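You operate a simulated robot arm through the tools that you are given. There is no shell and no other tool. Be economical: measure what you need, move in short steps, check, and stop when the job is done.

The job below is to be done with a simulated two-armed robot. You get a single attempt, and the scene is never put back.

JOB
Pack the purse and the mint tin in the teal zip bag and zip its pocket shut.
Fine: hold the bag with the other hand while you zip; then stand it on the other seat.

The check looks at the end state, three seconds after you hand in, the way a careful person would. Anything else that was tipped, shoved, dropped, spilled or broken makes it a failure.

ROBOT AND FRAMES
Two 6-joint arms with two-finger parallel grippers on one trunk, on a base that drives. Base frame: it is fixed to the floor where the robot stands at the start and does not move with it; the origin is under the middle of the robot, x ahead of it, y to its left, z up. Units: m, rad, N and s.
The left shoulder is at the start at [0.06, 0.187, 0.747], the right one opposite. With the tool pointing down near the work surface each hand reaches from about 0.26 to 0.62 m from the robot's upright axis, wherever it stands, measured 20 degrees to its own side. Places, roughly: inside of the teal zip bag [0.5, 0.3, 0.5]; zip of the teal bag [0.4, 0.2, 0.6]; top of the seat cushion by the shelves [0.6, 1, 0.5]. Payload 1.57 kg a hand.
The tool frame of a hand sits at the grasp point between the pads (the TCP): z along the fingers, y along the line on which they close. The tips reach 0.03 m beyond it. Largest opening 0.11 m; finger width 0.024, thickness 0.012; the body of the gripper, 0.048 by 0.112 m, starts 0.078 m behind the TCP.
Orientation is that of the tool frame in the base frame, as [roll, pitch, yaw] about the fixed x, y, z axes, in that order (R = Rz(yaw) Ry(pitch) Rx(roll)). With the fingers straight down and closing along the base's y, the tool's x points along the base's -x, its y along +y and its z along -z.

CONTROLS
- The arms move only by the tool send_rows. It takes "left_plan", "right_plan" or both (then of equal length, played together; a hand with none holds still); each is a list that holds one entry, the list of rows, each a list of 7 numbers: the shift along the tool's x, y, z in units of 300 mm (1.0 is 300 mm), then the turn, a rotation vector about the tool's x, y, z in units of 60 degrees (1.0 is 60 degrees), then the opening, from 0 (shut) to 1 (fully open). In form: [[[dx, dy, dz, rx, ry, rz, hand], ...]]. A call has 1 to 12 rows; each row is the pose to reach, as a shift and turn from the pose commanded when the call began, along the tool's axes at that moment. A call with a number of a shift or a turn outside -1 to 1 is refused whole. Rows are played at 5 a second. More than 0.05 m and 0.15 rad between two rows, or a gripper value outside its range, and nothing of the call is played. Where a pose cannot be reached the arm comes as near as it can. A force on the tool above 40 N (or 10 N above the force at the start of the call, whichever is more), or a blocked arm, ends the call early, and 0.2 s more pass. The fingers move at their own pace (about 0.153 m/s each) and stop on an object; they squeeze with about 24 N. The grip force told is the motor's: it shows also when the fingers shut on nothing. Time passes only in rows, and 0.2 s behind the last, so rows that repeat a pose let the fingers close. It gives the time, the measured TCP pose, the force on the tool (base axes), the opening and the grip force at its end, in the units of the frame above (readings bear some noise), and new pictures: "show" is both (left out), scene, wrist or none (wrist: the cameras of the hands that moved).
- Cameras (640 x 400 px; columns grow to the right, rows downward): "scene" is now at [0.0042, 0.0436, 1.2893]; the picture's right is [0.55, -0.84, 0.00], its down [-0.63, -0.42, -0.65] and it looks along [0.54, 0.36, -0.76] (base axes); focal length 285 px, centre (320, 200). "left" rides on the left gripper at [0.07, -0.016, -0.141] in its tool frame; the picture's right is [0.23, 0.97, 0.00], its down [-0.85, 0.20, -0.48] and it looks along [-0.47, 0.11, 0.88] (tool axes); focal length 222 px, centre (320, 200). "right" rides on the right gripper at [0.07, 0.016, -0.141] in its tool frame; the picture's right is [-0.23, 0.97, 0.00], its down [-0.86, -0.20, -0.48] and it looks along [-0.47, -0.11, 0.88] (tool axes); focal length 222 px, centre (320, 200). There is no depth. A picture from a camera that has moved, and an enlarged one, comes with that camera's place and axes in the base frame and with its lens.
- slide_trunk(by): slides the trunk up (or, below 0, down) by that many m; the arms and the scene camera ride with it, the base frame stays. It gives what a move gives, with no picture.
- steer(legs): drives the robot by 1 to 6 legs, each [ahead, left, turn to the left] in m, m and rad, along the robot's own axes; the way and the turn of a leg run together, so that a leg with both is an arc; at most 1.5 m and 3.142 rad a leg. The arms and the cameras ride along, it lands a little off, and it stops where it bumps. It gives what a move gives, and a new picture of the scene camera.
- pan_tilt(pan, tilt): turns the head with the scene camera to pan (to the left, within 1.501 rad either way) and tilt (down, from -0.506 to 1.204), counted from straight ahead of the robot. It gives what a move gives, and a new picture of the scene camera.
- enlarge(camera, box): a new picture of the part [left, top, right, bottom] of that camera's present view, enlarged. The clock stands still meanwhile.
- finish_job(): hands the job in; it is judged then, once.

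Work in short steps. Places have to be worked out from the pictures, the camera data and where the tool is seen: move nearer, look again, correct. Check each grasp and each placing, and mend what went wrong. You have 120 turns and 260 pictures in all, those below and enlarged ones among them. Open the grippers and draw the arms clear of the work before you hand the job in, unless the task says otherwise; then end with one line.

The tools are called after "Request:" as name(argument=value, ...) on one line, values as JSON. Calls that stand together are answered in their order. send_rows: Moves the arms, as the interface text tells. Its arguments: {"type":"object","properties":{"left_plan":{"type":"array","items":{"type":"array","items":{"type":"array","items":{"type":"number"}}}},"right_plan":{"type":"array","items":{"type":"array","items":{"type":"array","items":{"type":"number"}}}},"show":{"type":"string","enum":["both","scene","wrist","none"]}},"required":[]} The other tools are called the same way: slide_trunk (by) slides the trunk up or down; steer (legs) drives the base; pan_tilt (pan, tilt) turns the head that bears the scene camera; enlarge (camera, box) takes an enlarged picture of a part of a camera's view; finish_job () hands the job in.

At the start:

```text
time_s: 0.0
left_position: [0.3434, 0.432, 0.8058]
left_tool_rot: [3.14, 0.0, 3.141]
left_contact_force: [0.2, 0.6, 0.4]
left_finger_gap: 0.1101
left_gripper_force: 0.2
right_position: [0.3433, 0.0051, 0.7322]
right_tool_rot: [3.141, 0.0, 3.141]
right_contact_force: [1.4, 1.2, 1.4]
right_finger_gap: 0.1099
right_gripper_force: 0.0
trunk travel left (down, up): [-0.375, 0.615]
robot x, y, heading: [0.0003, 0.0025, -0.001]
head pan, tilt: [0.583, 0.86]
```

scene: 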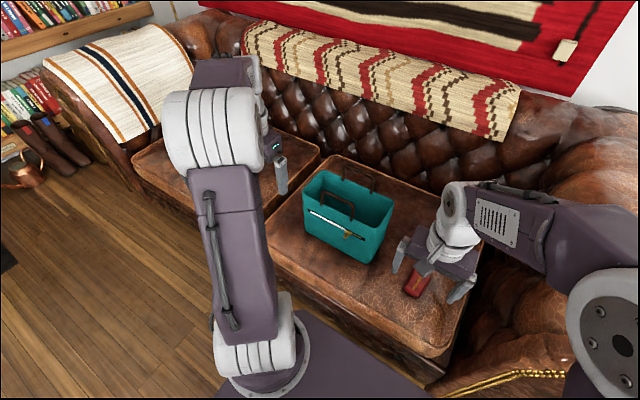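
right: 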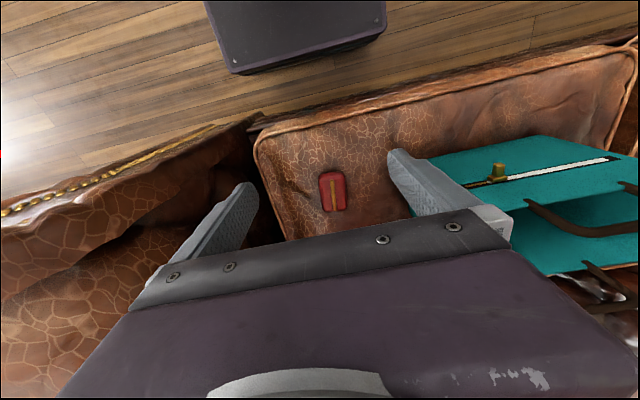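
left: 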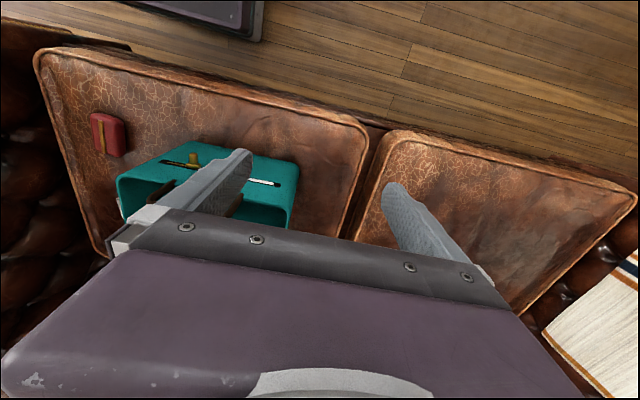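

The bag sits on the near seat, with one red item on the cushion beside it. I'll enlarge the views to find the purse and the tin.

Request:
enlarge(camera="scene", box=[260, 130, 500, 300])

Request:
enlarge(camera="right", box=[250, 100, 640, 300])

Request:
enlarge(camera="left", box=[40, 80, 320, 260])

```text
2.35 times, centred on (380, 215) of scene
camera zoom: at [0.0042, 0.0436, 1.2893], right [0.55, -0.84, 0.0], down [-0.63, -0.42, -0.65], along [0.54, 0.36, -0.76], focal length 670 px, centre (179, 165)
```

zoom: 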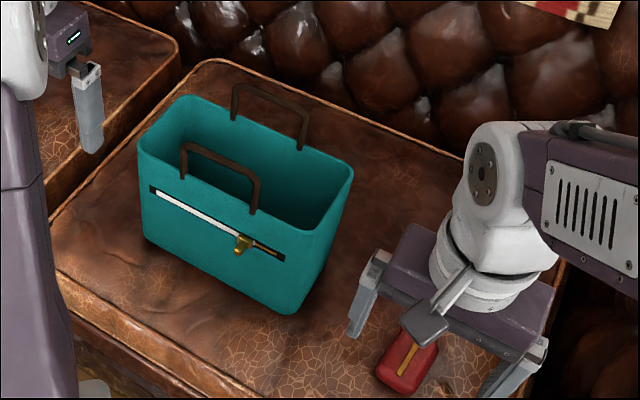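

```text
1.64 times, centred on (445, 200) of right
camera zoom: at [0.2742, 0.0204, 0.8742], right [0.23, 0.97, 0.0], down [0.86, -0.2, 0.48], along [0.47, -0.11, -0.88], focal length 364 px, centre (115, 200)
```

zoom: 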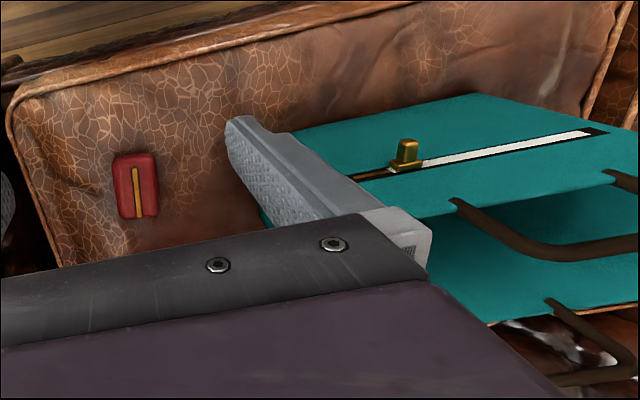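

```text
2.22 times, centred on (180, 170) of left
camera zoom: at [0.2734, 0.4144, 0.9472], right [-0.23, 0.97, 0.0], down [0.85, 0.2, 0.48], along [0.47, 0.11, -0.88], focal length 494 px, centre (631, 267)
```

zoom: 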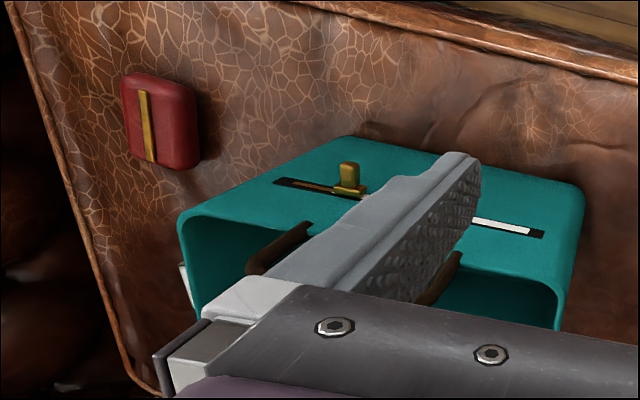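

The red item with the gold bar looks like the purse. There is a whitish thing behind the bag that might be the tin. I'll turn the head to search.

Request:
pan_tilt(pan=0.0, tilt=0.9)

Request:
pan_tilt(pan=1.1, tilt=0.7)

```text
time_s: 1.0
left_position: [0.3436, 0.4318, 0.8057]
left_tool_rot: [3.14, 0.001, 3.141]
left_contact_force: [0.2, -0.2, -0.2]
left_finger_gap: 0.1099
left_gripper_force: 0.0
right_position: [0.3432, 0.0052, 0.7324]
right_tool_rot: [-3.14, -0.001, -3.142]
right_contact_force: [0.1, 0.7, -0.1]
right_finger_gap: 0.1101
right_gripper_force: 0.1
trunk travel left (down, up): [-0.375, 0.615]
robot x, y, heading: [-0.002, -0.0018, -0.002]
head pan, tilt: [0.0, 0.901]
camera scene: at [0.0149, 0.001, 1.2862], right [0.0, -1.0, 0.0], down [-0.78, 0.0, -0.62], along [0.62, 0.0, -0.78], focal length 285 px, centre (320, 200)
```

scene: 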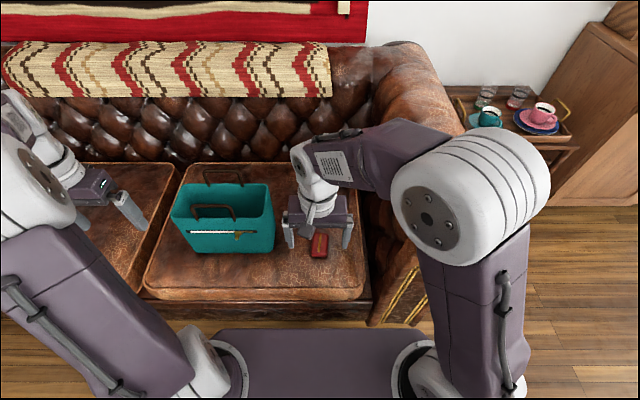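

```text
time_s: 2.3
left_position: [0.3432, 0.4306, 0.8053]
left_tool_rot: [3.14, 0.001, 3.141]
left_contact_force: [0.1, 0.0, 1.0]
left_finger_gap: 0.1102
left_gripper_force: 0.1
right_position: [0.344, 0.0056, 0.7324]
right_tool_rot: [-3.14, 0.0, -3.141]
right_contact_force: [0.3, -0.8, 0.2]
right_finger_gap: 0.11
right_gripper_force: 0.1
trunk travel left (down, up): [-0.375, 0.615]
robot x, y, heading: [0.001, -0.0033, 0.003]
head pan, tilt: [1.1, 0.7]
camera scene: at [-0.022, 0.0765, 1.3024], right [0.89, -0.45, 0.0], down [-0.29, -0.57, -0.76], along [0.35, 0.68, -0.64], focal length 285 px, centre (320, 200)
```

scene: 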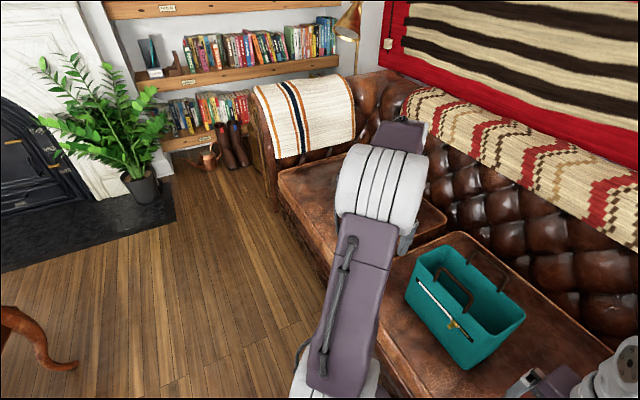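

No tin is visible yet. I'll raise the trunk to look down into the bag and behind it.

Request:
slide_trunk(by=0.4)

Request:
pan_tilt(pan=0.35, tilt=1.1)

```text
time_s: 6.2
left_position: [0.3435, 0.4318, 1.2061]
left_tool_rot: [3.14, 0.0, -3.14]
left_contact_force: [-0.1, -0.6, -0.2]
left_finger_gap: 0.1096
left_gripper_force: 0.0
right_position: [0.3434, 0.0046, 1.1323]
right_tool_rot: [3.141, -0.001, -3.141]
right_contact_force: [-0.4, -1.3, -0.2]
right_finger_gap: 0.1101
right_gripper_force: 0.0
trunk travel left (down, up): [-0.775, 0.215]
robot x, y, heading: [0.0004, 0.0017, -0.001]
head pan, tilt: [1.1, 0.7]
```

```text
time_s: 7.2
left_position: [0.3429, 0.4304, 1.206]
left_tool_rot: [3.139, 0.0, -3.141]
left_contact_force: [-0.6, -0.2, -0.6]
left_finger_gap: 0.11
left_gripper_force: 0.0
right_position: [0.3435, 0.0035, 1.1327]
right_tool_rot: [-3.141, 0.0, 3.141]
right_contact_force: [-0.4, -0.2, 0.3]
right_finger_gap: 0.1098
right_gripper_force: 0.0
trunk travel left (down, up): [-0.775, 0.215]
robot x, y, heading: [-0.0015, 0.0005, -0.001]
head pan, tilt: [0.351, 1.1]
camera scene: at [-0.0013, 0.0227, 1.6724], right [0.34, -0.94, 0.0], down [-0.84, -0.31, -0.45], along [0.43, 0.16, -0.89], focal length 285 px, centre (320, 200)
```

scene: 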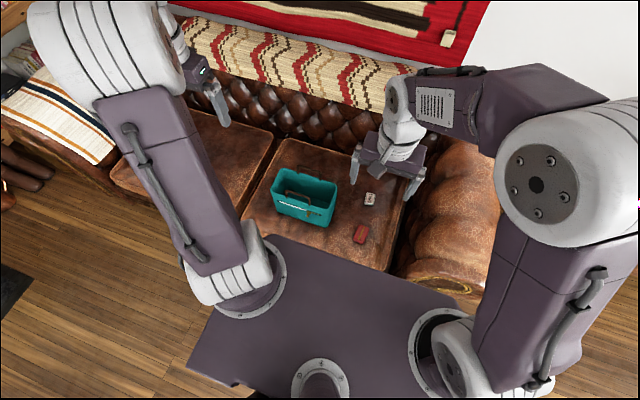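

The tin shows up to the right of the bag and behind the purse; the arm had hidden it. I'll enlarge that area.

Request:
enlarge(camera="scene", box=[250, 145, 410, 265])

Request:
enlarge(camera="right", box=[0, 0, 640, 400])

Request:
enlarge(camera="left", box=[0, 0, 640, 400])

```text
3.33 times, centred on (330, 205) of scene
camera zoom: at [-0.0013, 0.0227, 1.6724], right [0.34, -0.94, 0.0], down [-0.84, -0.31, -0.45], along [0.43, 0.16, -0.89], focal length 950 px, centre (287, 183)
```

zoom: 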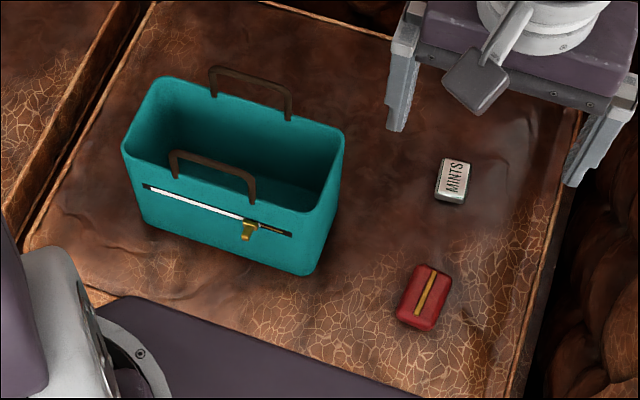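

```text
1.00 times, centred on (320, 200) of right
camera zoom: at [0.2742, 0.0204, 1.2742], right [0.23, 0.97, 0.0], down [0.86, -0.2, 0.48], along [0.47, -0.11, -0.88], focal length 222 px, centre (320, 200)
```

zoom: 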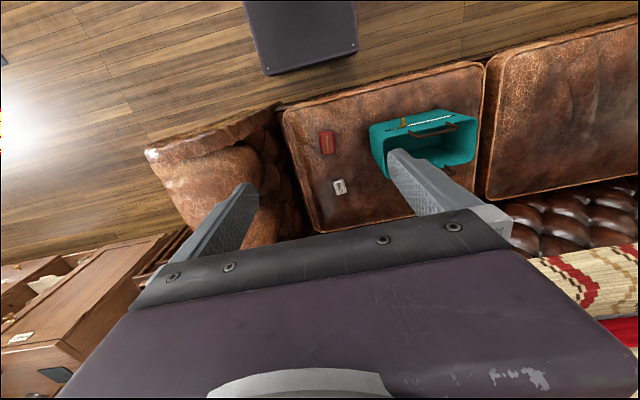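

```text
1.00 times, centred on (320, 200) of left
camera zoom: at [0.2734, 0.4145, 1.3472], right [-0.23, 0.97, 0.0], down [0.85, 0.2, 0.48], along [0.47, 0.11, -0.88], focal length 222 px, centre (320, 200)
```

zoom: 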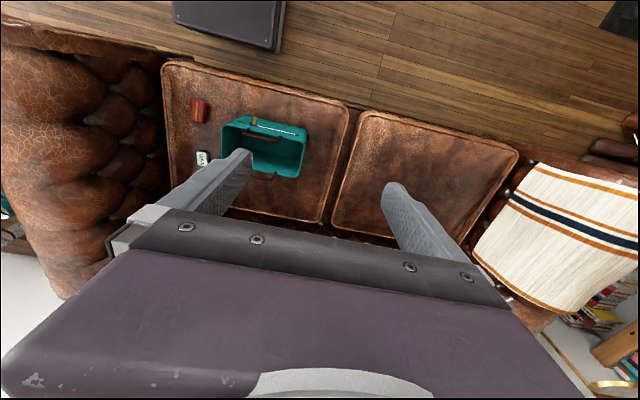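

Working from two cameras:
- Purse: about (0.475, 0.001), long axis along x.
- Tin: about (0.661, 0.009).
- Bag: about x 0.455–0.58, y 0.16–0.405, rim z about 0.65.

I'll lower the trunk again, then bring the right hand over the purse.

Request:
slide_trunk(by=-0.35)

Request:
send_rows(right_plan=[[[-0.1, 0, 0.1, 0, 0, 0, 0.8], [-0.2, 0, 0.2, 0, 0, 0, 0.8], [-0.3, 0, 0.3, 0, 0, 0, 0.8], [-0.4, 0, 0.4, 0, 0, 0, 0.8], [-0.438, 0, 0.5, 0, 0, 0, 0.8], [-0.438, 0, 0.6, 0, 0, 0, 0.8]]])

```text
time_s: 10.7
left_position: [0.3417, 0.4311, 0.8564]
left_tool_rot: [3.14, 0.0, 3.141]
left_contact_force: [-1.1, -0.4, 0.0]
left_finger_gap: 0.1101
left_gripper_force: 0.2
right_position: [0.3439, 0.0058, 0.7831]
right_tool_rot: [3.14, -0.001, -3.141]
right_contact_force: [0.1, 0.2, 0.4]
right_finger_gap: 0.1101
right_gripper_force: 0.0
trunk travel left (down, up): [-0.425, 0.565]
robot x, y, heading: [0.0009, -0.0004, 0.003]
head pan, tilt: [0.351, 1.1]
```

```text
time_s: 12.1
left_position: [0.3434, 0.4312, 0.8561]
left_tool_rot: [3.14, 0.0, 3.141]
left_contact_force: [-0.6, 0.0, -0.4]
left_finger_gap: 0.1099
left_gripper_force: 0.1
right_position: [0.4769, 0.0057, 0.6023]
right_tool_rot: [3.141, 0.001, 3.141]
right_contact_force: [-0.4, 0.4, 0.2]
right_finger_gap: 0.088
right_gripper_force: 0.0
trunk travel left (down, up): [-0.425, 0.565]
robot x, y, heading: [-0.0003, 0.0027, 0.002]
head pan, tilt: [0.351, 1.1]
camera scene: at [-0.0009, 0.0226, 1.3224], right [0.34, -0.94, 0.0], down [-0.84, -0.31, -0.45], along [0.43, 0.16, -0.89], focal length 285 px, centre (320, 200)
camera right: at [0.4068, 0.0218, 0.7436], right [0.23, 0.97, 0.0], down [0.86, -0.2, 0.48], along [0.47, -0.11, -0.88], focal length 222 px, centre (320, 200)
```

scene: 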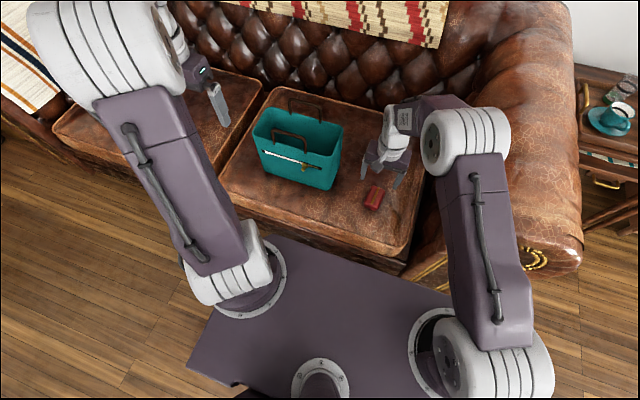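
right: 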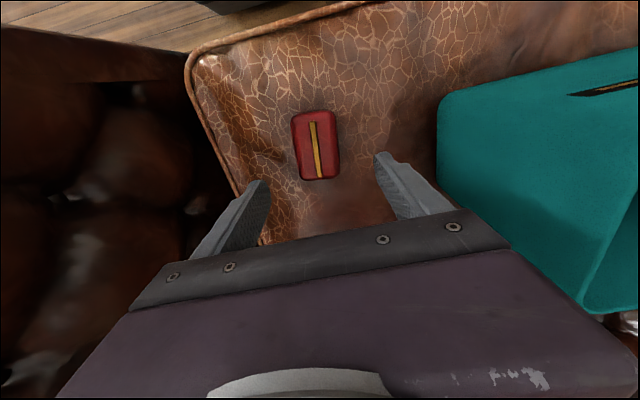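

The purse is centred at (0.476, 0.002) and turned about −7°. I'll align the hand, go down and grip it.

Request:
send_rows(right_plan=[[[0, -0.013, 0.12, 0, 0, 0.119, 0.8], [0, -0.013, 0.24, 0, 0, 0.119, 0.8], [0, -0.013, 0.33, 0, 0, 0.119, 0.8], [0, -0.013, 0.38, 0, 0, 0.119, 0.8], [0, -0.013, 0.38, 0, 0, 0.119, 0.0], [0, -0.013, 0.38, 0, 0, 0.119, 0.0], [0, -0.013, 0.38, 0, 0, 0.119, 0.0]]], show="wrist")

```text
time_s: 13.7
left_position: [0.3424, 0.4317, 0.8564]
left_tool_rot: [3.14, 0.0, 3.141]
left_contact_force: [-1.0, 0.1, -0.7]
left_finger_gap: 0.1101
left_gripper_force: 0.1
right_position: [0.4752, -0.0007, 0.4874]
right_tool_rot: [-3.14, 0.002, 3.017]
right_contact_force: [0.8, 0.3, 0.1]
right_finger_gap: 0.0544
right_gripper_force: 23.5
trunk travel left (down, up): [-0.425, 0.565]
robot x, y, heading: [0.0001, 0.0002, -0.0]
head pan, tilt: [0.351, 1.1]
camera right: at [0.4084, 0.0239, 0.6293], right [0.35, 0.94, 0.0], down [0.82, -0.3, 0.48], along [0.45, -0.17, -0.88], focal length 222 px, centre (320, 200)
```

right: 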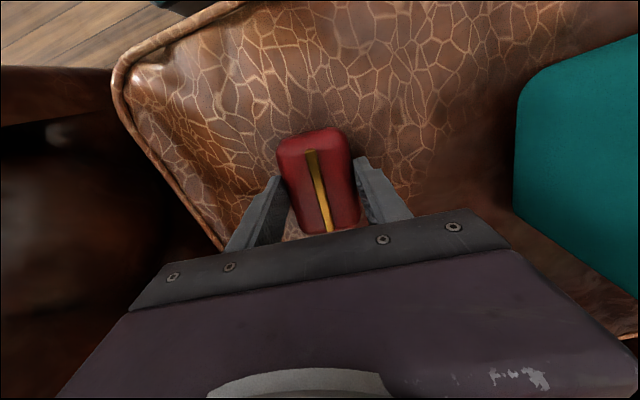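

The purse is gripped at 0.054 m wide. I'll lift it straight up and square the hand.

Request:
send_rows(right_plan=[[[0, 0, -0.13, 0, 0, 0, 0], [0, 0, -0.27, 0, 0, 0, 0], [0, 0, -0.41, 0, 0, 0, 0], [0, 0, -0.55, 0, 0, -0.06, 0], [0, 0, -0.69, 0, 0, -0.119, 0], [0, 0, -0.83, 0, 0, -0.119, 0], [0, 0, -0.95, 0, 0, -0.119, 0]]], show="wrist")

Request:
steer(legs=[[0.02, 0.22, 0]])

```text
time_s: 15.3
left_position: [0.3436, 0.4316, 0.8573]
left_tool_rot: [3.139, 0.001, -3.141]
left_contact_force: [0.4, -0.2, 1.1]
left_finger_gap: 0.11
left_gripper_force: 0.1
right_position: [0.4768, 0.0019, 0.7738]
right_tool_rot: [3.14, -0.001, -3.141]
right_contact_force: [0.5, -0.5, -0.5]
right_finger_gap: 0.0
right_gripper_force: 21.5
trunk travel left (down, up): [-0.425, 0.565]
robot x, y, heading: [-0.0021, -0.0021, 0.0]
head pan, tilt: [0.351, 1.1]
camera right: at [0.4067, 0.0162, 0.916], right [0.23, 0.97, 0.0], down [0.86, -0.2, 0.48], along [0.47, -0.11, -0.88], focal length 222 px, centre (320, 200)
```

right: 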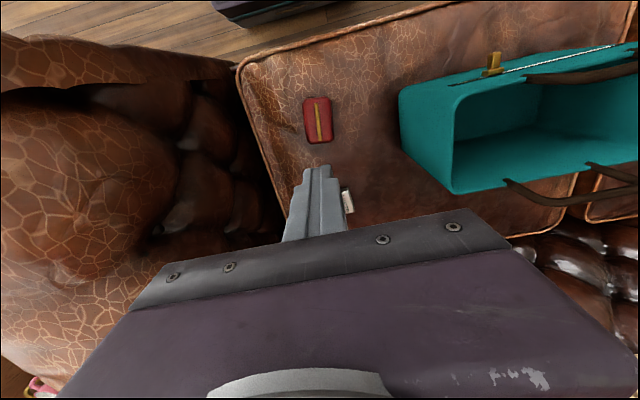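

```text
time_s: 17.0
left_position: [0.3625, 0.6517, 0.8554]
left_tool_rot: [3.141, -0.001, -3.141]
left_contact_force: [0.8, 0.2, -0.1]
left_finger_gap: 0.1098
left_gripper_force: 0.0
right_position: [0.4968, 0.2216, 0.7745]
right_tool_rot: [-3.14, 0.0, 3.141]
right_contact_force: [-0.2, -1.0, 0.4]
right_finger_gap: 0.0
right_gripper_force: 21.0
trunk travel left (down, up): [-0.425, 0.565]
robot x, y, heading: [0.0203, 0.2207, -0.001]
head pan, tilt: [0.351, 1.1]
camera scene: at [0.0188, 0.2438, 1.3224], right [0.34, -0.94, 0.0], down [-0.84, -0.31, -0.45], along [0.43, 0.16, -0.89], focal length 285 px, centre (320, 200)
```

scene: 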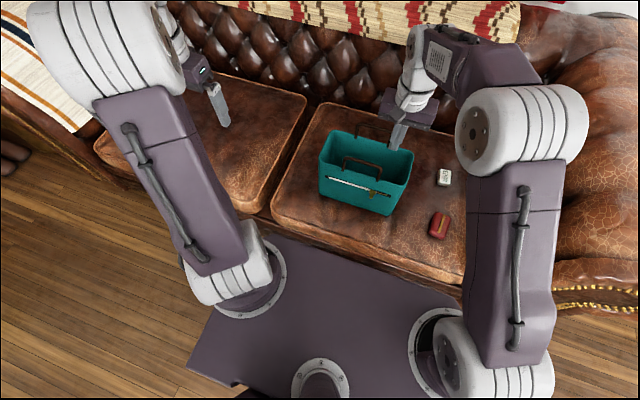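

The purse slipped out of the grip and is still lying where it was. From this base position the right arm reaches both the purse and the bag. I'll go back over the purse and then lower the hand further.

Request:
send_rows(right_plan=[[[0, -0.15, 0, 0, 0, 0, 0.3], [0, -0.3, 0, 0, 0, 0, 0.8], [0.03, -0.45, 0, 0, 0, 0, 0.8], [0.069, -0.6, 0, 0, 0, 0, 0.8], [0.069, -0.733, 0, 0, 0, 0.06, 0.8], [0.069, -0.733, 0.15, 0, 0, 0.119, 0.8], [0.069, -0.733, 0.3, 0, 0, 0.119, 0.8], [0.069, -0.733, 0.45, 0, 0, 0.119, 0.8], [0.069, -0.733, 0.6, 0, 0, 0.119, 0.8]]])

```text
time_s: 19.0
left_position: [0.3636, 0.6514, 0.8566]
left_tool_rot: [3.138, 0.001, -3.14]
left_contact_force: [0.6, 0.1, -0.2]
left_finger_gap: 0.1102
left_gripper_force: 0.0
right_position: [0.476, 0.0015, 0.5935]
right_tool_rot: [3.141, -0.001, 3.02]
right_contact_force: [-0.4, -1.0, 0.0]
right_finger_gap: 0.0881
right_gripper_force: 0.0
trunk travel left (down, up): [-0.425, 0.565]
robot x, y, heading: [0.0195, 0.2217, 0.001]
head pan, tilt: [0.351, 1.1]
camera scene: at [0.0196, 0.2423, 1.3225], right [0.34, -0.94, 0.0], down [-0.84, -0.31, -0.45], along [0.43, 0.16, -0.89], focal length 285 px, centre (320, 200)
camera right: at [0.4085, 0.0248, 0.7351], right [0.35, 0.94, 0.0], down [0.82, -0.3, 0.48], along [0.45, -0.17, -0.88], focal length 222 px, centre (320, 200)
```

scene: 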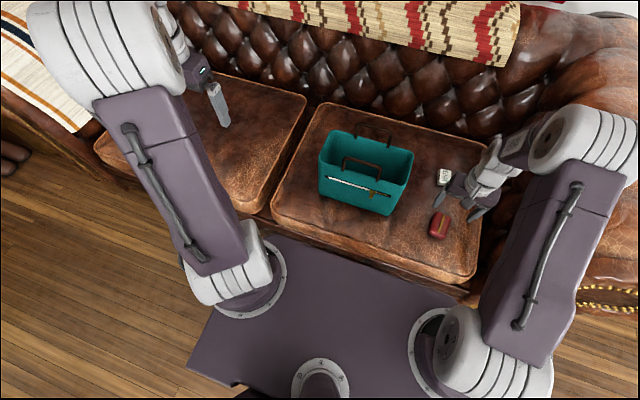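
right: 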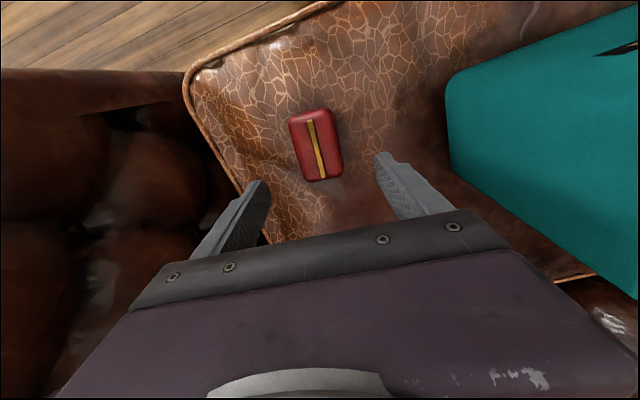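

The hand is aligned with the purse (yaw about −0.12 to −0.14). I'll go lower with the hand open to feel where the cushion is.

Request:
send_rows(right_plan=[[[0.003, -0.008, 0.14, 0, 0, 0, 0.75], [0.003, -0.008, 0.28, 0, 0, 0, 0.75], [0.003, -0.008, 0.355, 0, 0, 0, 0.75], [0.003, -0.008, 0.372, 0, 0, 0, 0.75], [0.003, -0.008, 0.385, 0, 0, 0, 0.75]]], show="wrist")

```text
time_s: 20.2
left_position: [0.362, 0.6527, 0.8574]
left_tool_rot: [3.14, 0.001, 3.141]
left_contact_force: [0.2, 0.2, 0.1]
left_finger_gap: 0.1098
left_gripper_force: 0.0
right_position: [0.475, -0.0001, 0.4786]
right_tool_rot: [-3.142, 0.002, 3.018]
right_contact_force: [-0.9, 0.1, 7.6]
right_finger_gap: 0.0826
right_gripper_force: 0.0
trunk travel left (down, up): [-0.425, 0.565]
robot x, y, heading: [0.0208, 0.2217, -0.004]
head pan, tilt: [0.351, 1.1]
camera right: at [0.4078, 0.0236, 0.6215], right [0.35, 0.94, 0.0], down [0.82, -0.3, 0.48], along [0.45, -0.17, -0.88], focal length 222 px, centre (320, 200)
```

right: 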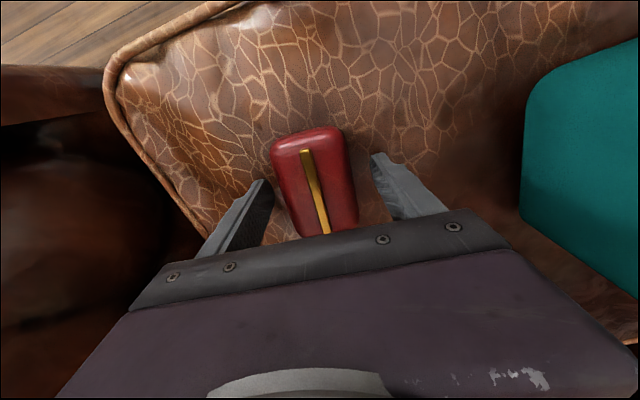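

The tips touch the cushion at TCP z of about 0.479. I'll come up 2 mm, close, and lift slowly.

Request:
send_rows(right_plan=[[[0, 0, -0.006, 0, 0, 0, 0.0], [0, 0, -0.006, 0, 0, 0, 0.0], [0, 0, -0.006, 0, 0, 0, 0.0], [0, 0, -0.006, 0, 0, 0, 0.0], [0, 0, -0.02, 0, 0, 0, 0.0], [0, 0, -0.04, 0, 0, 0, 0.0], [0, 0, -0.07, 0, 0, 0, 0.0], [0, 0, -0.1, 0, 0, 0, 0.0], [0, 0, -0.14, 0, 0, 0, 0.0]]])

```text
time_s: 22.2
left_position: [0.3626, 0.653, 0.8563]
left_tool_rot: [3.139, 0.002, -3.14]
left_contact_force: [-0.3, 0.0, -0.7]
left_finger_gap: 0.1099
left_gripper_force: 0.1
right_position: [0.4745, -0.0008, 0.52]
right_tool_rot: [3.141, 0.0, 3.017]
right_contact_force: [0.4, 0.7, -0.2]
right_finger_gap: 0.0546
right_gripper_force: 24.0
trunk travel left (down, up): [-0.425, 0.565]
robot x, y, heading: [0.0197, 0.2195, -0.001]
head pan, tilt: [0.351, 1.1]
camera scene: at [0.0186, 0.2427, 1.3224], right [0.34, -0.94, 0.0], down [-0.84, -0.31, -0.45], along [0.43, 0.16, -0.89], focal length 285 px, centre (320, 200)
camera right: at [0.4073, 0.0234, 0.6622], right [0.35, 0.94, 0.0], down [0.82, -0.3, 0.48], along [0.45, -0.17, -0.88], focal length 222 px, centre (320, 200)
```

scene: 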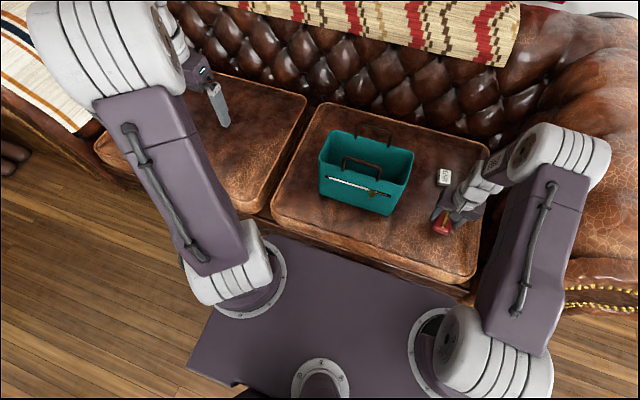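
right: 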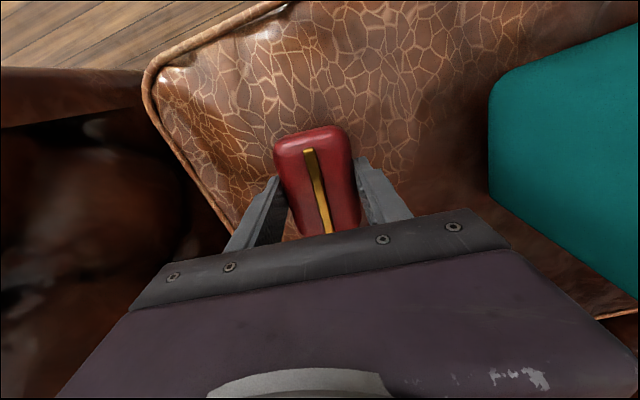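

The purse is held this time. I'll keep lifting gently.

Request:
send_rows(right_plan=[[[0, 0, -0.06, 0, 0, 0, 0.0], [0, 0, -0.14, 0, 0, 0, 0.0], [0, 0, -0.22, 0, 0, 0, 0.0], [0, 0, -0.3, 0, 0, 0, 0.0], [0, 0, -0.38, 0, 0, 0, 0.0], [0, 0, -0.46, 0, 0, 0, 0.0], [0, 0, -0.54, 0, 0, 0, 0.0], [0, 0, -0.62, 0, 0, -0.03, 0.0], [0, 0, -0.7, 0, 0, -0.06, 0.0], [0, 0, -0.77, 0, 0, -0.09, 0.0], [0, 0, -0.84, 0, 0, -0.119, 0.0]]], show="wrist")

```text
time_s: 24.6
left_position: [0.3631, 0.6519, 0.8568]
left_tool_rot: [3.139, 0.0, -3.14]
left_contact_force: [0.5, -0.1, -0.3]
left_finger_gap: 0.11
left_gripper_force: 0.0
right_position: [0.4754, -0.0005, 0.7729]
right_tool_rot: [3.141, -0.001, -3.141]
right_contact_force: [0.3, -0.2, -0.4]
right_finger_gap: 0.0543
right_gripper_force: 23.6
trunk travel left (down, up): [-0.425, 0.565]
robot x, y, heading: [0.0185, 0.2197, -0.004]
head pan, tilt: [0.351, 1.1]
camera right: at [0.4057, 0.0146, 0.9155], right [0.23, 0.97, 0.0], down [0.86, -0.2, 0.48], along [0.47, -0.11, -0.88], focal length 222 px, centre (320, 200)
```

right: 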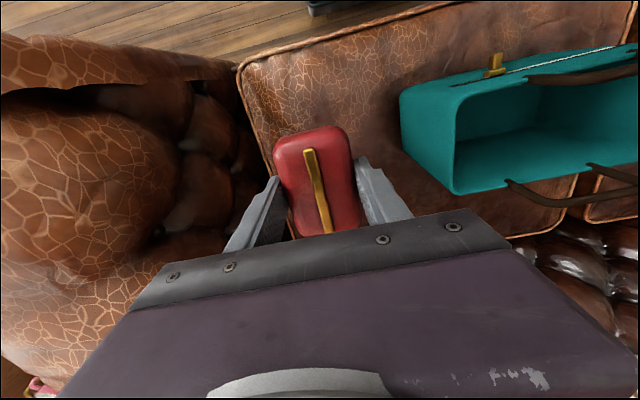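

The grip is secure. Next I'll carry the purse over the bag to about (0.52, 0.245).

Request:
send_rows(right_plan=[[[-0.02, 0.1, 0, 0, 0, 0, 0.0], [-0.04, 0.2, 0, 0, 0, 0, 0.0], [-0.06, 0.32, 0, 0, 0, 0, 0.0], [-0.08, 0.44, 0, 0, 0, 0, 0.0], [-0.1, 0.56, 0, 0, 0, 0, 0.0], [-0.12, 0.66, 0, 0, 0, 0, 0.0], [-0.14, 0.75, 0, 0, 0, 0, 0.0], [-0.15, 0.818, 0, 0, 0, 0, 0.0]]])

```text
time_s: 26.4
left_position: [0.3621, 0.6522, 0.8562]
left_tool_rot: [3.138, -0.001, -3.139]
left_contact_force: [0.0, 0.0, 0.5]
left_finger_gap: 0.1099
left_gripper_force: 0.0
right_position: [0.5208, 0.2445, 0.7715]
right_tool_rot: [-3.142, 0.001, 3.14]
right_contact_force: [-0.6, -0.2, -1.7]
right_finger_gap: 0.0544
right_gripper_force: 24.1
trunk travel left (down, up): [-0.425, 0.565]
robot x, y, heading: [0.0179, 0.219, -0.003]
head pan, tilt: [0.351, 1.1]
camera scene: at [0.019, 0.2431, 1.3224], right [0.34, -0.94, 0.0], down [-0.84, -0.31, -0.45], along [0.43, 0.16, -0.89], focal length 285 px, centre (320, 200)
camera right: at [0.4518, 0.2595, 0.9136], right [0.23, 0.97, 0.0], down [0.86, -0.2, 0.48], along [0.47, -0.11, -0.88], focal length 222 px, centre (320, 200)
```

scene: 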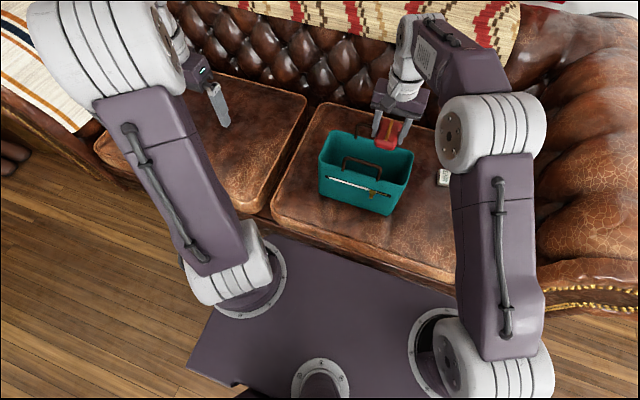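
right: 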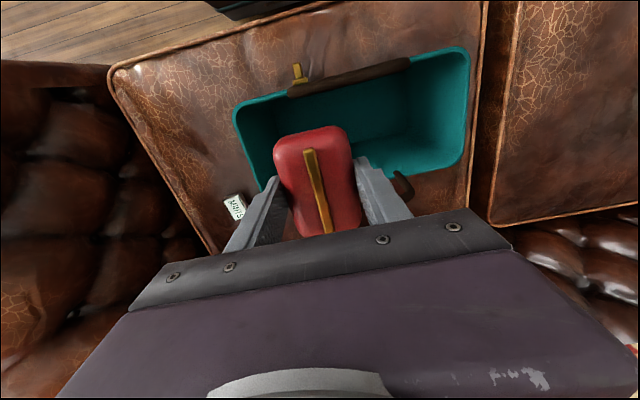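

The bag rim is confirmed at x 0.46–0.583, y 0.16–0.405. Before going deep, I'll check the gripper's bracket and plate for clearance against the handles.

Request:
enlarge(camera="scene", box=[310, 70, 470, 220])

```text
2.67 times, centred on (390, 145) of scene
camera zoom: at [0.019, 0.2431, 1.3224], right [0.34, -0.94, 0.0], down [-0.84, -0.31, -0.45], along [0.43, 0.16, -0.89], focal length 760 px, centre (133, 347)
```

zoom: 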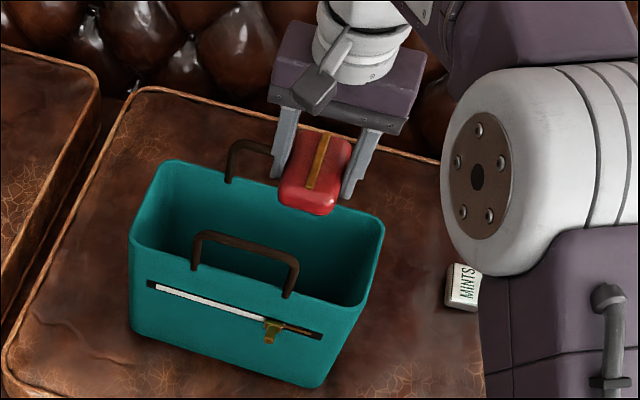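

The bracket would hit the front handle below a TCP of about 0.60. I'll lower to 0.605, with the purse well below the rim, and let go there.

Request:
send_rows(right_plan=[[[0, 0, 0.1, 0, 0, 0, 0.0], [0, 0, 0.22, 0, 0, 0, 0.0], [0, 0, 0.34, 0, 0, 0, 0.0], [0, 0, 0.46, 0, 0, 0, 0.0], [0, 0, 0.55, 0, 0, 0, 0.0], [0, 0, 0.555, 0, 0, 0, 0.0]]])

```text
time_s: 27.8
left_position: [0.3615, 0.6521, 0.8547]
left_tool_rot: [3.141, 0.0, -3.14]
left_contact_force: [-0.6, 0.0, -0.6]
left_finger_gap: 0.1101
left_gripper_force: 0.0
right_position: [0.5199, 0.2445, 0.6068]
right_tool_rot: [-3.141, 0.001, 3.14]
right_contact_force: [0.5, -0.1, -0.8]
right_finger_gap: 0.0541
right_gripper_force: 23.9
trunk travel left (down, up): [-0.425, 0.565]
robot x, y, heading: [0.0185, 0.2209, 0.004]
head pan, tilt: [0.351, 1.1]
camera scene: at [0.0187, 0.2426, 1.3224], right [0.34, -0.94, 0.0], down [-0.84, -0.31, -0.45], along [0.43, 0.16, -0.89], focal length 285 px, centre (320, 200)
camera right: at [0.4506, 0.2604, 0.7478], right [0.23, 0.97, 0.0], down [0.85, -0.2, 0.48], along [0.47, -0.11, -0.88], focal length 222 px, centre (320, 200)
```

scene: 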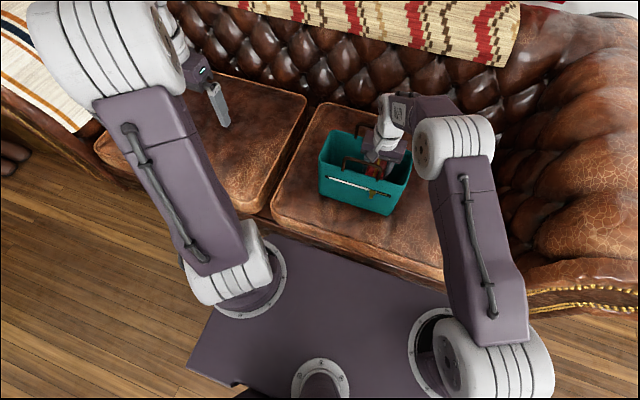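
right: 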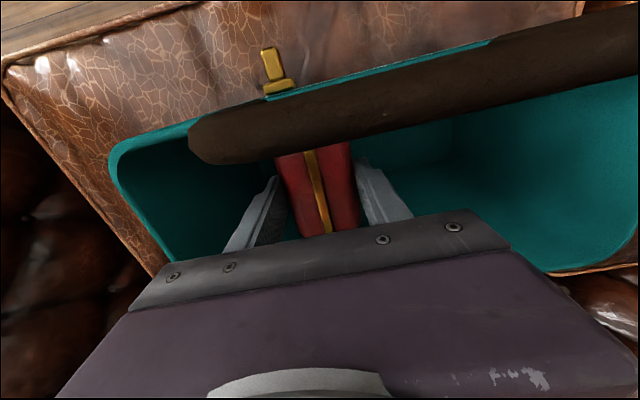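

The purse is inside the walls. I'll release it and rise straight up.

Request:
send_rows(right_plan=[[[0, 0, 0, 0, 0, 0, 0.7], [0, 0, 0, 0, 0, 0, 0.7], [0, 0, 0, 0, 0, 0, 0.7], [0, 0, -0.1, 0, 0, 0, 0.7], [0, 0, -0.25, 0, 0, 0, 0.7], [0, 0, -0.4, 0, 0, 0, 0.7], [0, 0, -0.55, 0, 0, 0, 0.7], [0, 0, -0.65, 0, 0, 0, 0.7]]])

```text
time_s: 29.6
left_position: [0.3629, 0.6518, 0.8562]
left_tool_rot: [3.14, 0.001, -3.139]
left_contact_force: [0.0, 0.2, 0.6]
left_finger_gap: 0.1099
left_gripper_force: 0.0
right_position: [0.519, 0.2469, 0.8028]
right_tool_rot: [3.141, 0.0, 3.14]
right_contact_force: [-0.3, 0.2, -0.4]
right_finger_gap: 0.077
right_gripper_force: 0.0
trunk travel left (down, up): [-0.425, 0.565]
robot x, y, heading: [0.0181, 0.2168, -0.002]
head pan, tilt: [0.351, 1.1]
camera scene: at [0.0186, 0.2427, 1.3224], right [0.34, -0.94, 0.0], down [-0.84, -0.31, -0.45], along [0.43, 0.16, -0.89], focal length 285 px, centre (320, 200)
camera right: at [0.4498, 0.2609, 0.9439], right [0.23, 0.97, 0.0], down [0.86, -0.2, 0.48], along [0.47, -0.11, -0.88], focal length 222 px, centre (320, 200)
```

scene: 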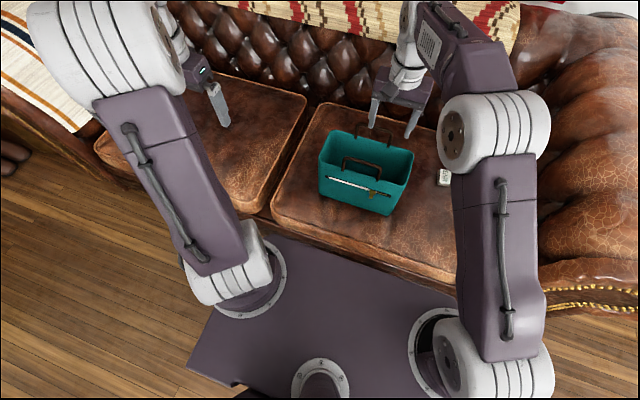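
right: 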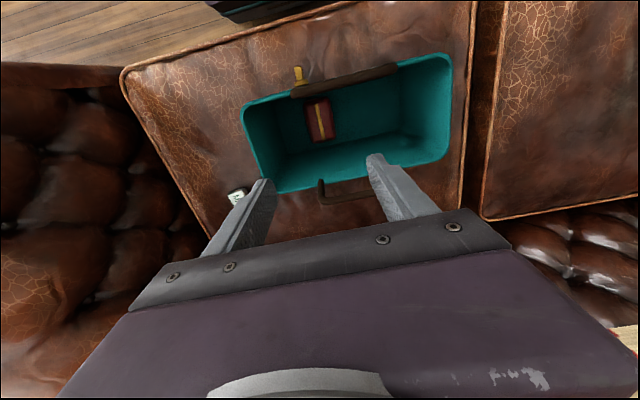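

The purse lies inside the bag. Next I'll bring the right hand towards the tin at (0.66, 0.009) and look.

Request:
send_rows(right_plan=[[[0, -0.15, 0, 0, 0, 0, 0.7], [0, -0.3, 0, 0, 0, 0, 0.7], [0, -0.45, 0, 0, 0, 0, 0.7], [0, -0.6, 0, 0, 0, 0, 0.7], [0, -0.75, 0, 0, 0, 0, 0.7], [-0.1, -0.79, 0.1, 0, 0, 0, 0.7], [-0.2, -0.79, 0.2, 0, 0, 0, 0.7], [-0.3, -0.79, 0.3, 0, 0, 0, 0.7], [-0.4, -0.79, 0.4, 0, 0, 0, 0.7], [-0.47, -0.79, 0.5, 0, 0, 0, 0.7], [-0.47, -0.79, 0.6, 0, 0, 0, 0.7]]])

```text
time_s: 32.0
left_position: [0.3619, 0.6524, 0.8563]
left_tool_rot: [3.141, 0.001, -3.141]
left_contact_force: [-0.8, -0.3, 0.3]
left_finger_gap: 0.1098
left_gripper_force: 0.0
right_position: [0.6174, 0.0101, 0.6317]
right_tool_rot: [-3.141, 0.001, -3.141]
right_contact_force: [-0.1, 0.4, 0.9]
right_finger_gap: 0.077
right_gripper_force: 0.1
right hand out of reach, approached as far as the arm can: row 9, 10, 11
trunk travel left (down, up): [-0.425, 0.565]
robot x, y, heading: [0.0205, 0.2192, -0.001]
head pan, tilt: [0.351, 1.1]
camera scene: at [0.0183, 0.2428, 1.3224], right [0.34, -0.94, 0.0], down [-0.84, -0.31, -0.45], along [0.43, 0.16, -0.89], focal length 285 px, centre (320, 200)
camera right: at [0.5484, 0.026, 0.7738], right [0.23, 0.97, 0.0], down [0.86, -0.2, 0.48], along [0.47, -0.11, -0.88], focal length 222 px, centre (320, 200)
```

scene: 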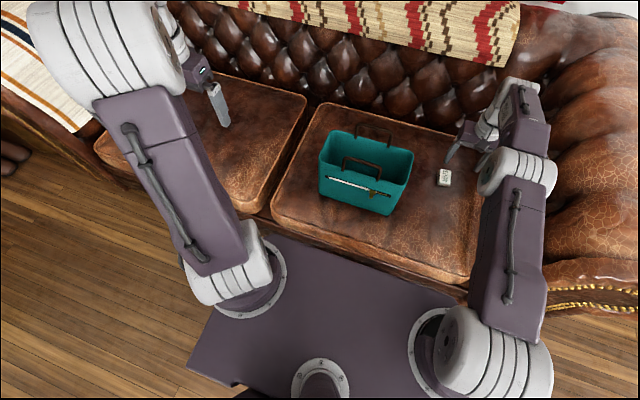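
right: 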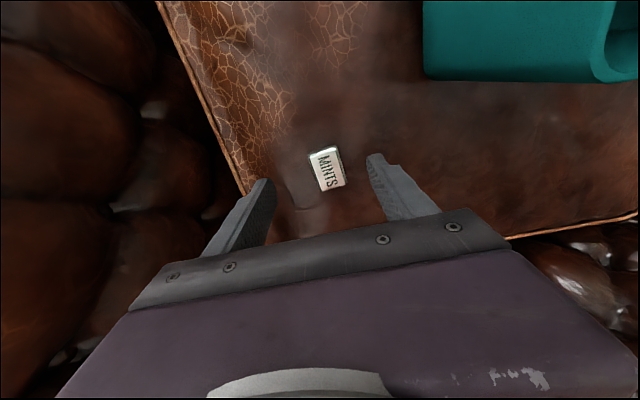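

The tin is at (0.662, 0.011) and the downward reach stops at x = 0.617. I'll tilt the fingers forward by about 0.35 rad to gain reach, then re-measure.

Request:
send_rows(right_plan=[[[0, 0, 0, 0, -0.12, 0, 0.7], [0, 0, 0, 0, -0.23, 0, 0.7], [0, 0, 0, 0, -0.334, 0, 0.7], [0, 0, 0, 0, -0.334, 0, 0.7]]], show="wrist")

```text
time_s: 33.0
left_position: [0.3636, 0.6515, 0.8556]
left_tool_rot: [3.141, -0.001, -3.141]
left_contact_force: [0.1, 0.0, 0.2]
left_finger_gap: 0.1097
left_gripper_force: 0.0
right_position: [0.6176, 0.011, 0.6316]
right_tool_rot: [-3.141, 0.35, 3.141]
right_contact_force: [-0.3, 0.3, -0.2]
right_finger_gap: 0.0766
right_gripper_force: 0.0
trunk travel left (down, up): [-0.425, 0.565]
robot x, y, heading: [0.023, 0.2229, 0.004]
head pan, tilt: [0.351, 1.1]
camera right: at [0.5045, 0.0253, 0.7406], right [0.21, 0.97, 0.08], down [0.64, -0.2, 0.74], along [0.74, -0.11, -0.66], focal length 222 px, centre (320, 200)
```

right: 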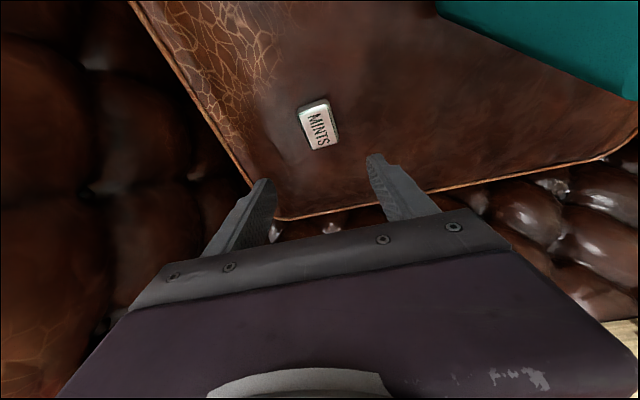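

The tilt is done. I'll lower the hand to a TCP of about (0.652, 0.011, 0.50) around the tin and check.

Request:
send_rows(right_plan=[[[0.01, 0, 0.12, 0, 0, 0, 0.7], [0.022, 0, 0.24, 0, 0, 0, 0.7], [0.033, 0, 0.36, 0, 0, 0, 0.7], [0.043, 0, 0.451, 0, 0, 0, 0.7], [0.043, 0, 0.451, 0, 0, 0, 0.7]]])

```text
time_s: 34.2
left_position: [0.3626, 0.6508, 0.8563]
left_tool_rot: [3.14, 0.0, -3.14]
left_contact_force: [0.0, 0.8, 0.4]
left_finger_gap: 0.11
left_gripper_force: 0.0
right_position: [0.6534, 0.0096, 0.5003]
right_tool_rot: [3.14, 0.349, -3.14]
right_contact_force: [0.0, 0.5, 0.4]
right_finger_gap: 0.077
right_gripper_force: 0.0
trunk travel left (down, up): [-0.425, 0.565]
robot x, y, heading: [0.0196, 0.2224, -0.002]
head pan, tilt: [0.351, 1.1]
camera scene: at [0.0186, 0.2427, 1.3224], right [0.34, -0.94, 0.0], down [-0.84, -0.31, -0.45], along [0.43, 0.16, -0.89], focal length 285 px, centre (320, 200)
camera right: at [0.5389, 0.0251, 0.6097], right [0.21, 0.97, 0.08], down [0.64, -0.2, 0.74], along [0.74, -0.11, -0.67], focal length 222 px, centre (320, 200)
```

scene: 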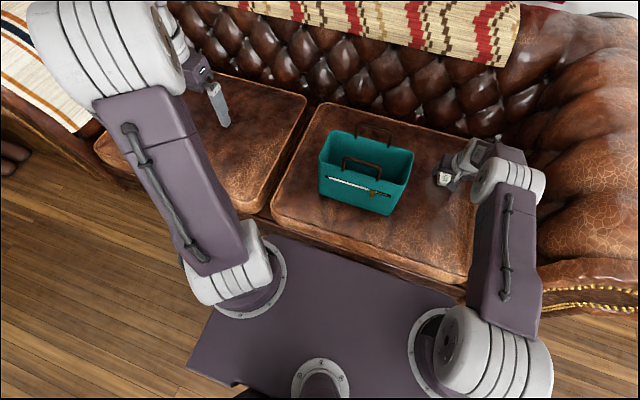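
right: 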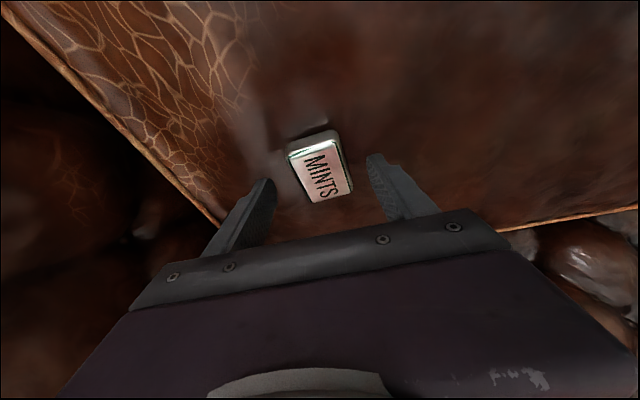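

The tin is centred between the fingers. I'll drop about 14 mm, close, and lift slowly.

Request:
send_rows(right_plan=[[[0.009, 0, 0.025, 0, 0, 0, 0.7], [0.016, 0, 0.044, 0, 0, 0, 0.7], [0.016, 0, 0.044, 0, 0, 0, 0.0], [0.016, 0, 0.044, 0, 0, 0, 0.0], [0.016, 0, 0.044, 0, 0, 0, 0.0], [0.016, 0, 0.044, 0, 0, 0, 0.0], [0.0, 0, 0.0, 0, 0, 0, 0.0], [-0.02, 0, -0.055, 0, 0, 0, 0.0], [-0.04, 0, -0.11, 0, 0, 0, 0.0]]])

```text
time_s: 36.2
left_position: [0.3633, 0.6505, 0.8566]
left_tool_rot: [3.139, -0.002, -3.139]
left_contact_force: [-0.4, -0.6, 0.3]
left_finger_gap: 0.1098
left_gripper_force: 0.0
right_position: [0.6521, 0.0103, 0.5355]
right_tool_rot: [3.142, 0.349, 3.141]
right_contact_force: [-1.1, -1.0, -0.2]
right_finger_gap: 0.0442
right_gripper_force: 23.5
trunk travel left (down, up): [-0.425, 0.565]
robot x, y, heading: [0.018, 0.2178, 0.001]
head pan, tilt: [0.351, 1.1]
camera scene: at [0.0185, 0.2427, 1.3224], right [0.34, -0.94, 0.0], down [-0.84, -0.31, -0.45], along [0.43, 0.16, -0.89], focal length 285 px, centre (320, 200)
camera right: at [0.5376, 0.0248, 0.6446], right [0.21, 0.97, 0.08], down [0.64, -0.2, 0.74], along [0.74, -0.11, -0.67], focal length 222 px, centre (320, 200)
```

scene: 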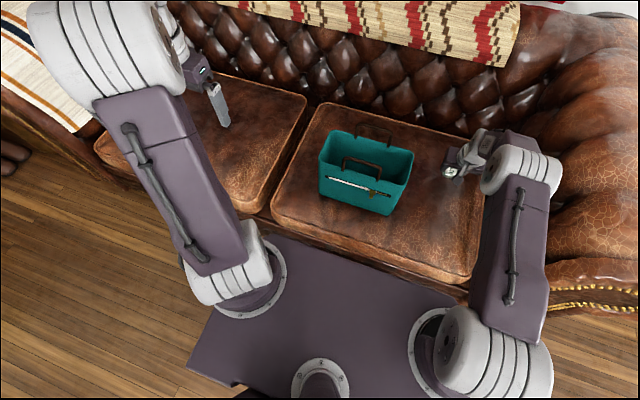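
right: 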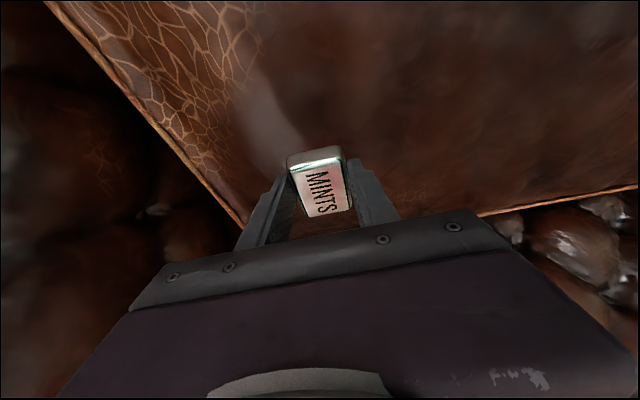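

The tin is held at 0.044 m. I'll lift, pull back to x of about 0.52, and bring the hand upright again.

Request:
send_rows(right_plan=[[[0.0, 0, -0.08, 0, 0, 0, 0], [0.01, 0, -0.17, 0, 0.03, 0, 0], [0.02, 0, -0.26, 0, 0.07, 0, 0], [0.03, 0, -0.35, 0, 0.11, 0, 0], [0.04, 0, -0.44, 0, 0.15, 0, 0], [0.055, 0, -0.53, 0, 0.19, 0, 0], [0.065, 0, -0.62, 0, 0.23, 0, 0], [0.075, 0, -0.71, 0, 0.27, 0, 0], [0.09, 0, -0.8, 0, 0.31, 0, 0], [0.1, 0, -0.89, 0, 0.334, 0, 0], [0.113, 0, -0.981, 0, 0.334, 0, 0]]], show="wrist")

```text
time_s: 38.6
left_position: [0.3623, 0.6511, 0.8566]
left_tool_rot: [3.141, 0.003, -3.141]
left_contact_force: [0.4, -0.5, -0.9]
left_finger_gap: 0.1101
left_gripper_force: 0.0
right_position: [0.5177, 0.0094, 0.8015]
right_tool_rot: [3.141, 0.0, 3.14]
right_contact_force: [0.3, -0.4, 0.0]
right_finger_gap: 0.0441
right_gripper_force: 24.0
trunk travel left (down, up): [-0.425, 0.565]
robot x, y, heading: [0.0208, 0.2224, -0.001]
head pan, tilt: [0.351, 1.1]
camera right: at [0.4482, 0.0249, 0.9429], right [0.23, 0.97, 0.0], down [0.86, -0.2, 0.48], along [0.47, -0.11, -0.88], focal length 222 px, centre (320, 200)
```

right: 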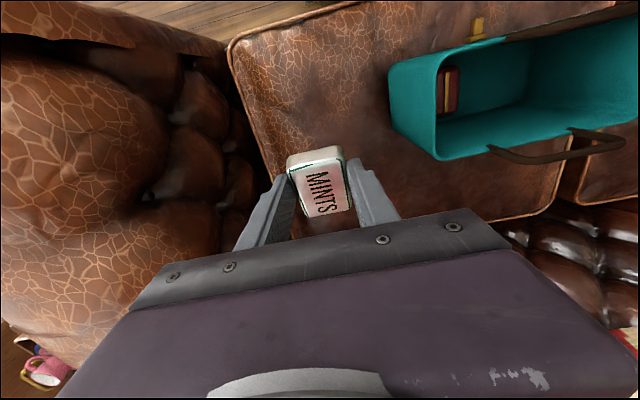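

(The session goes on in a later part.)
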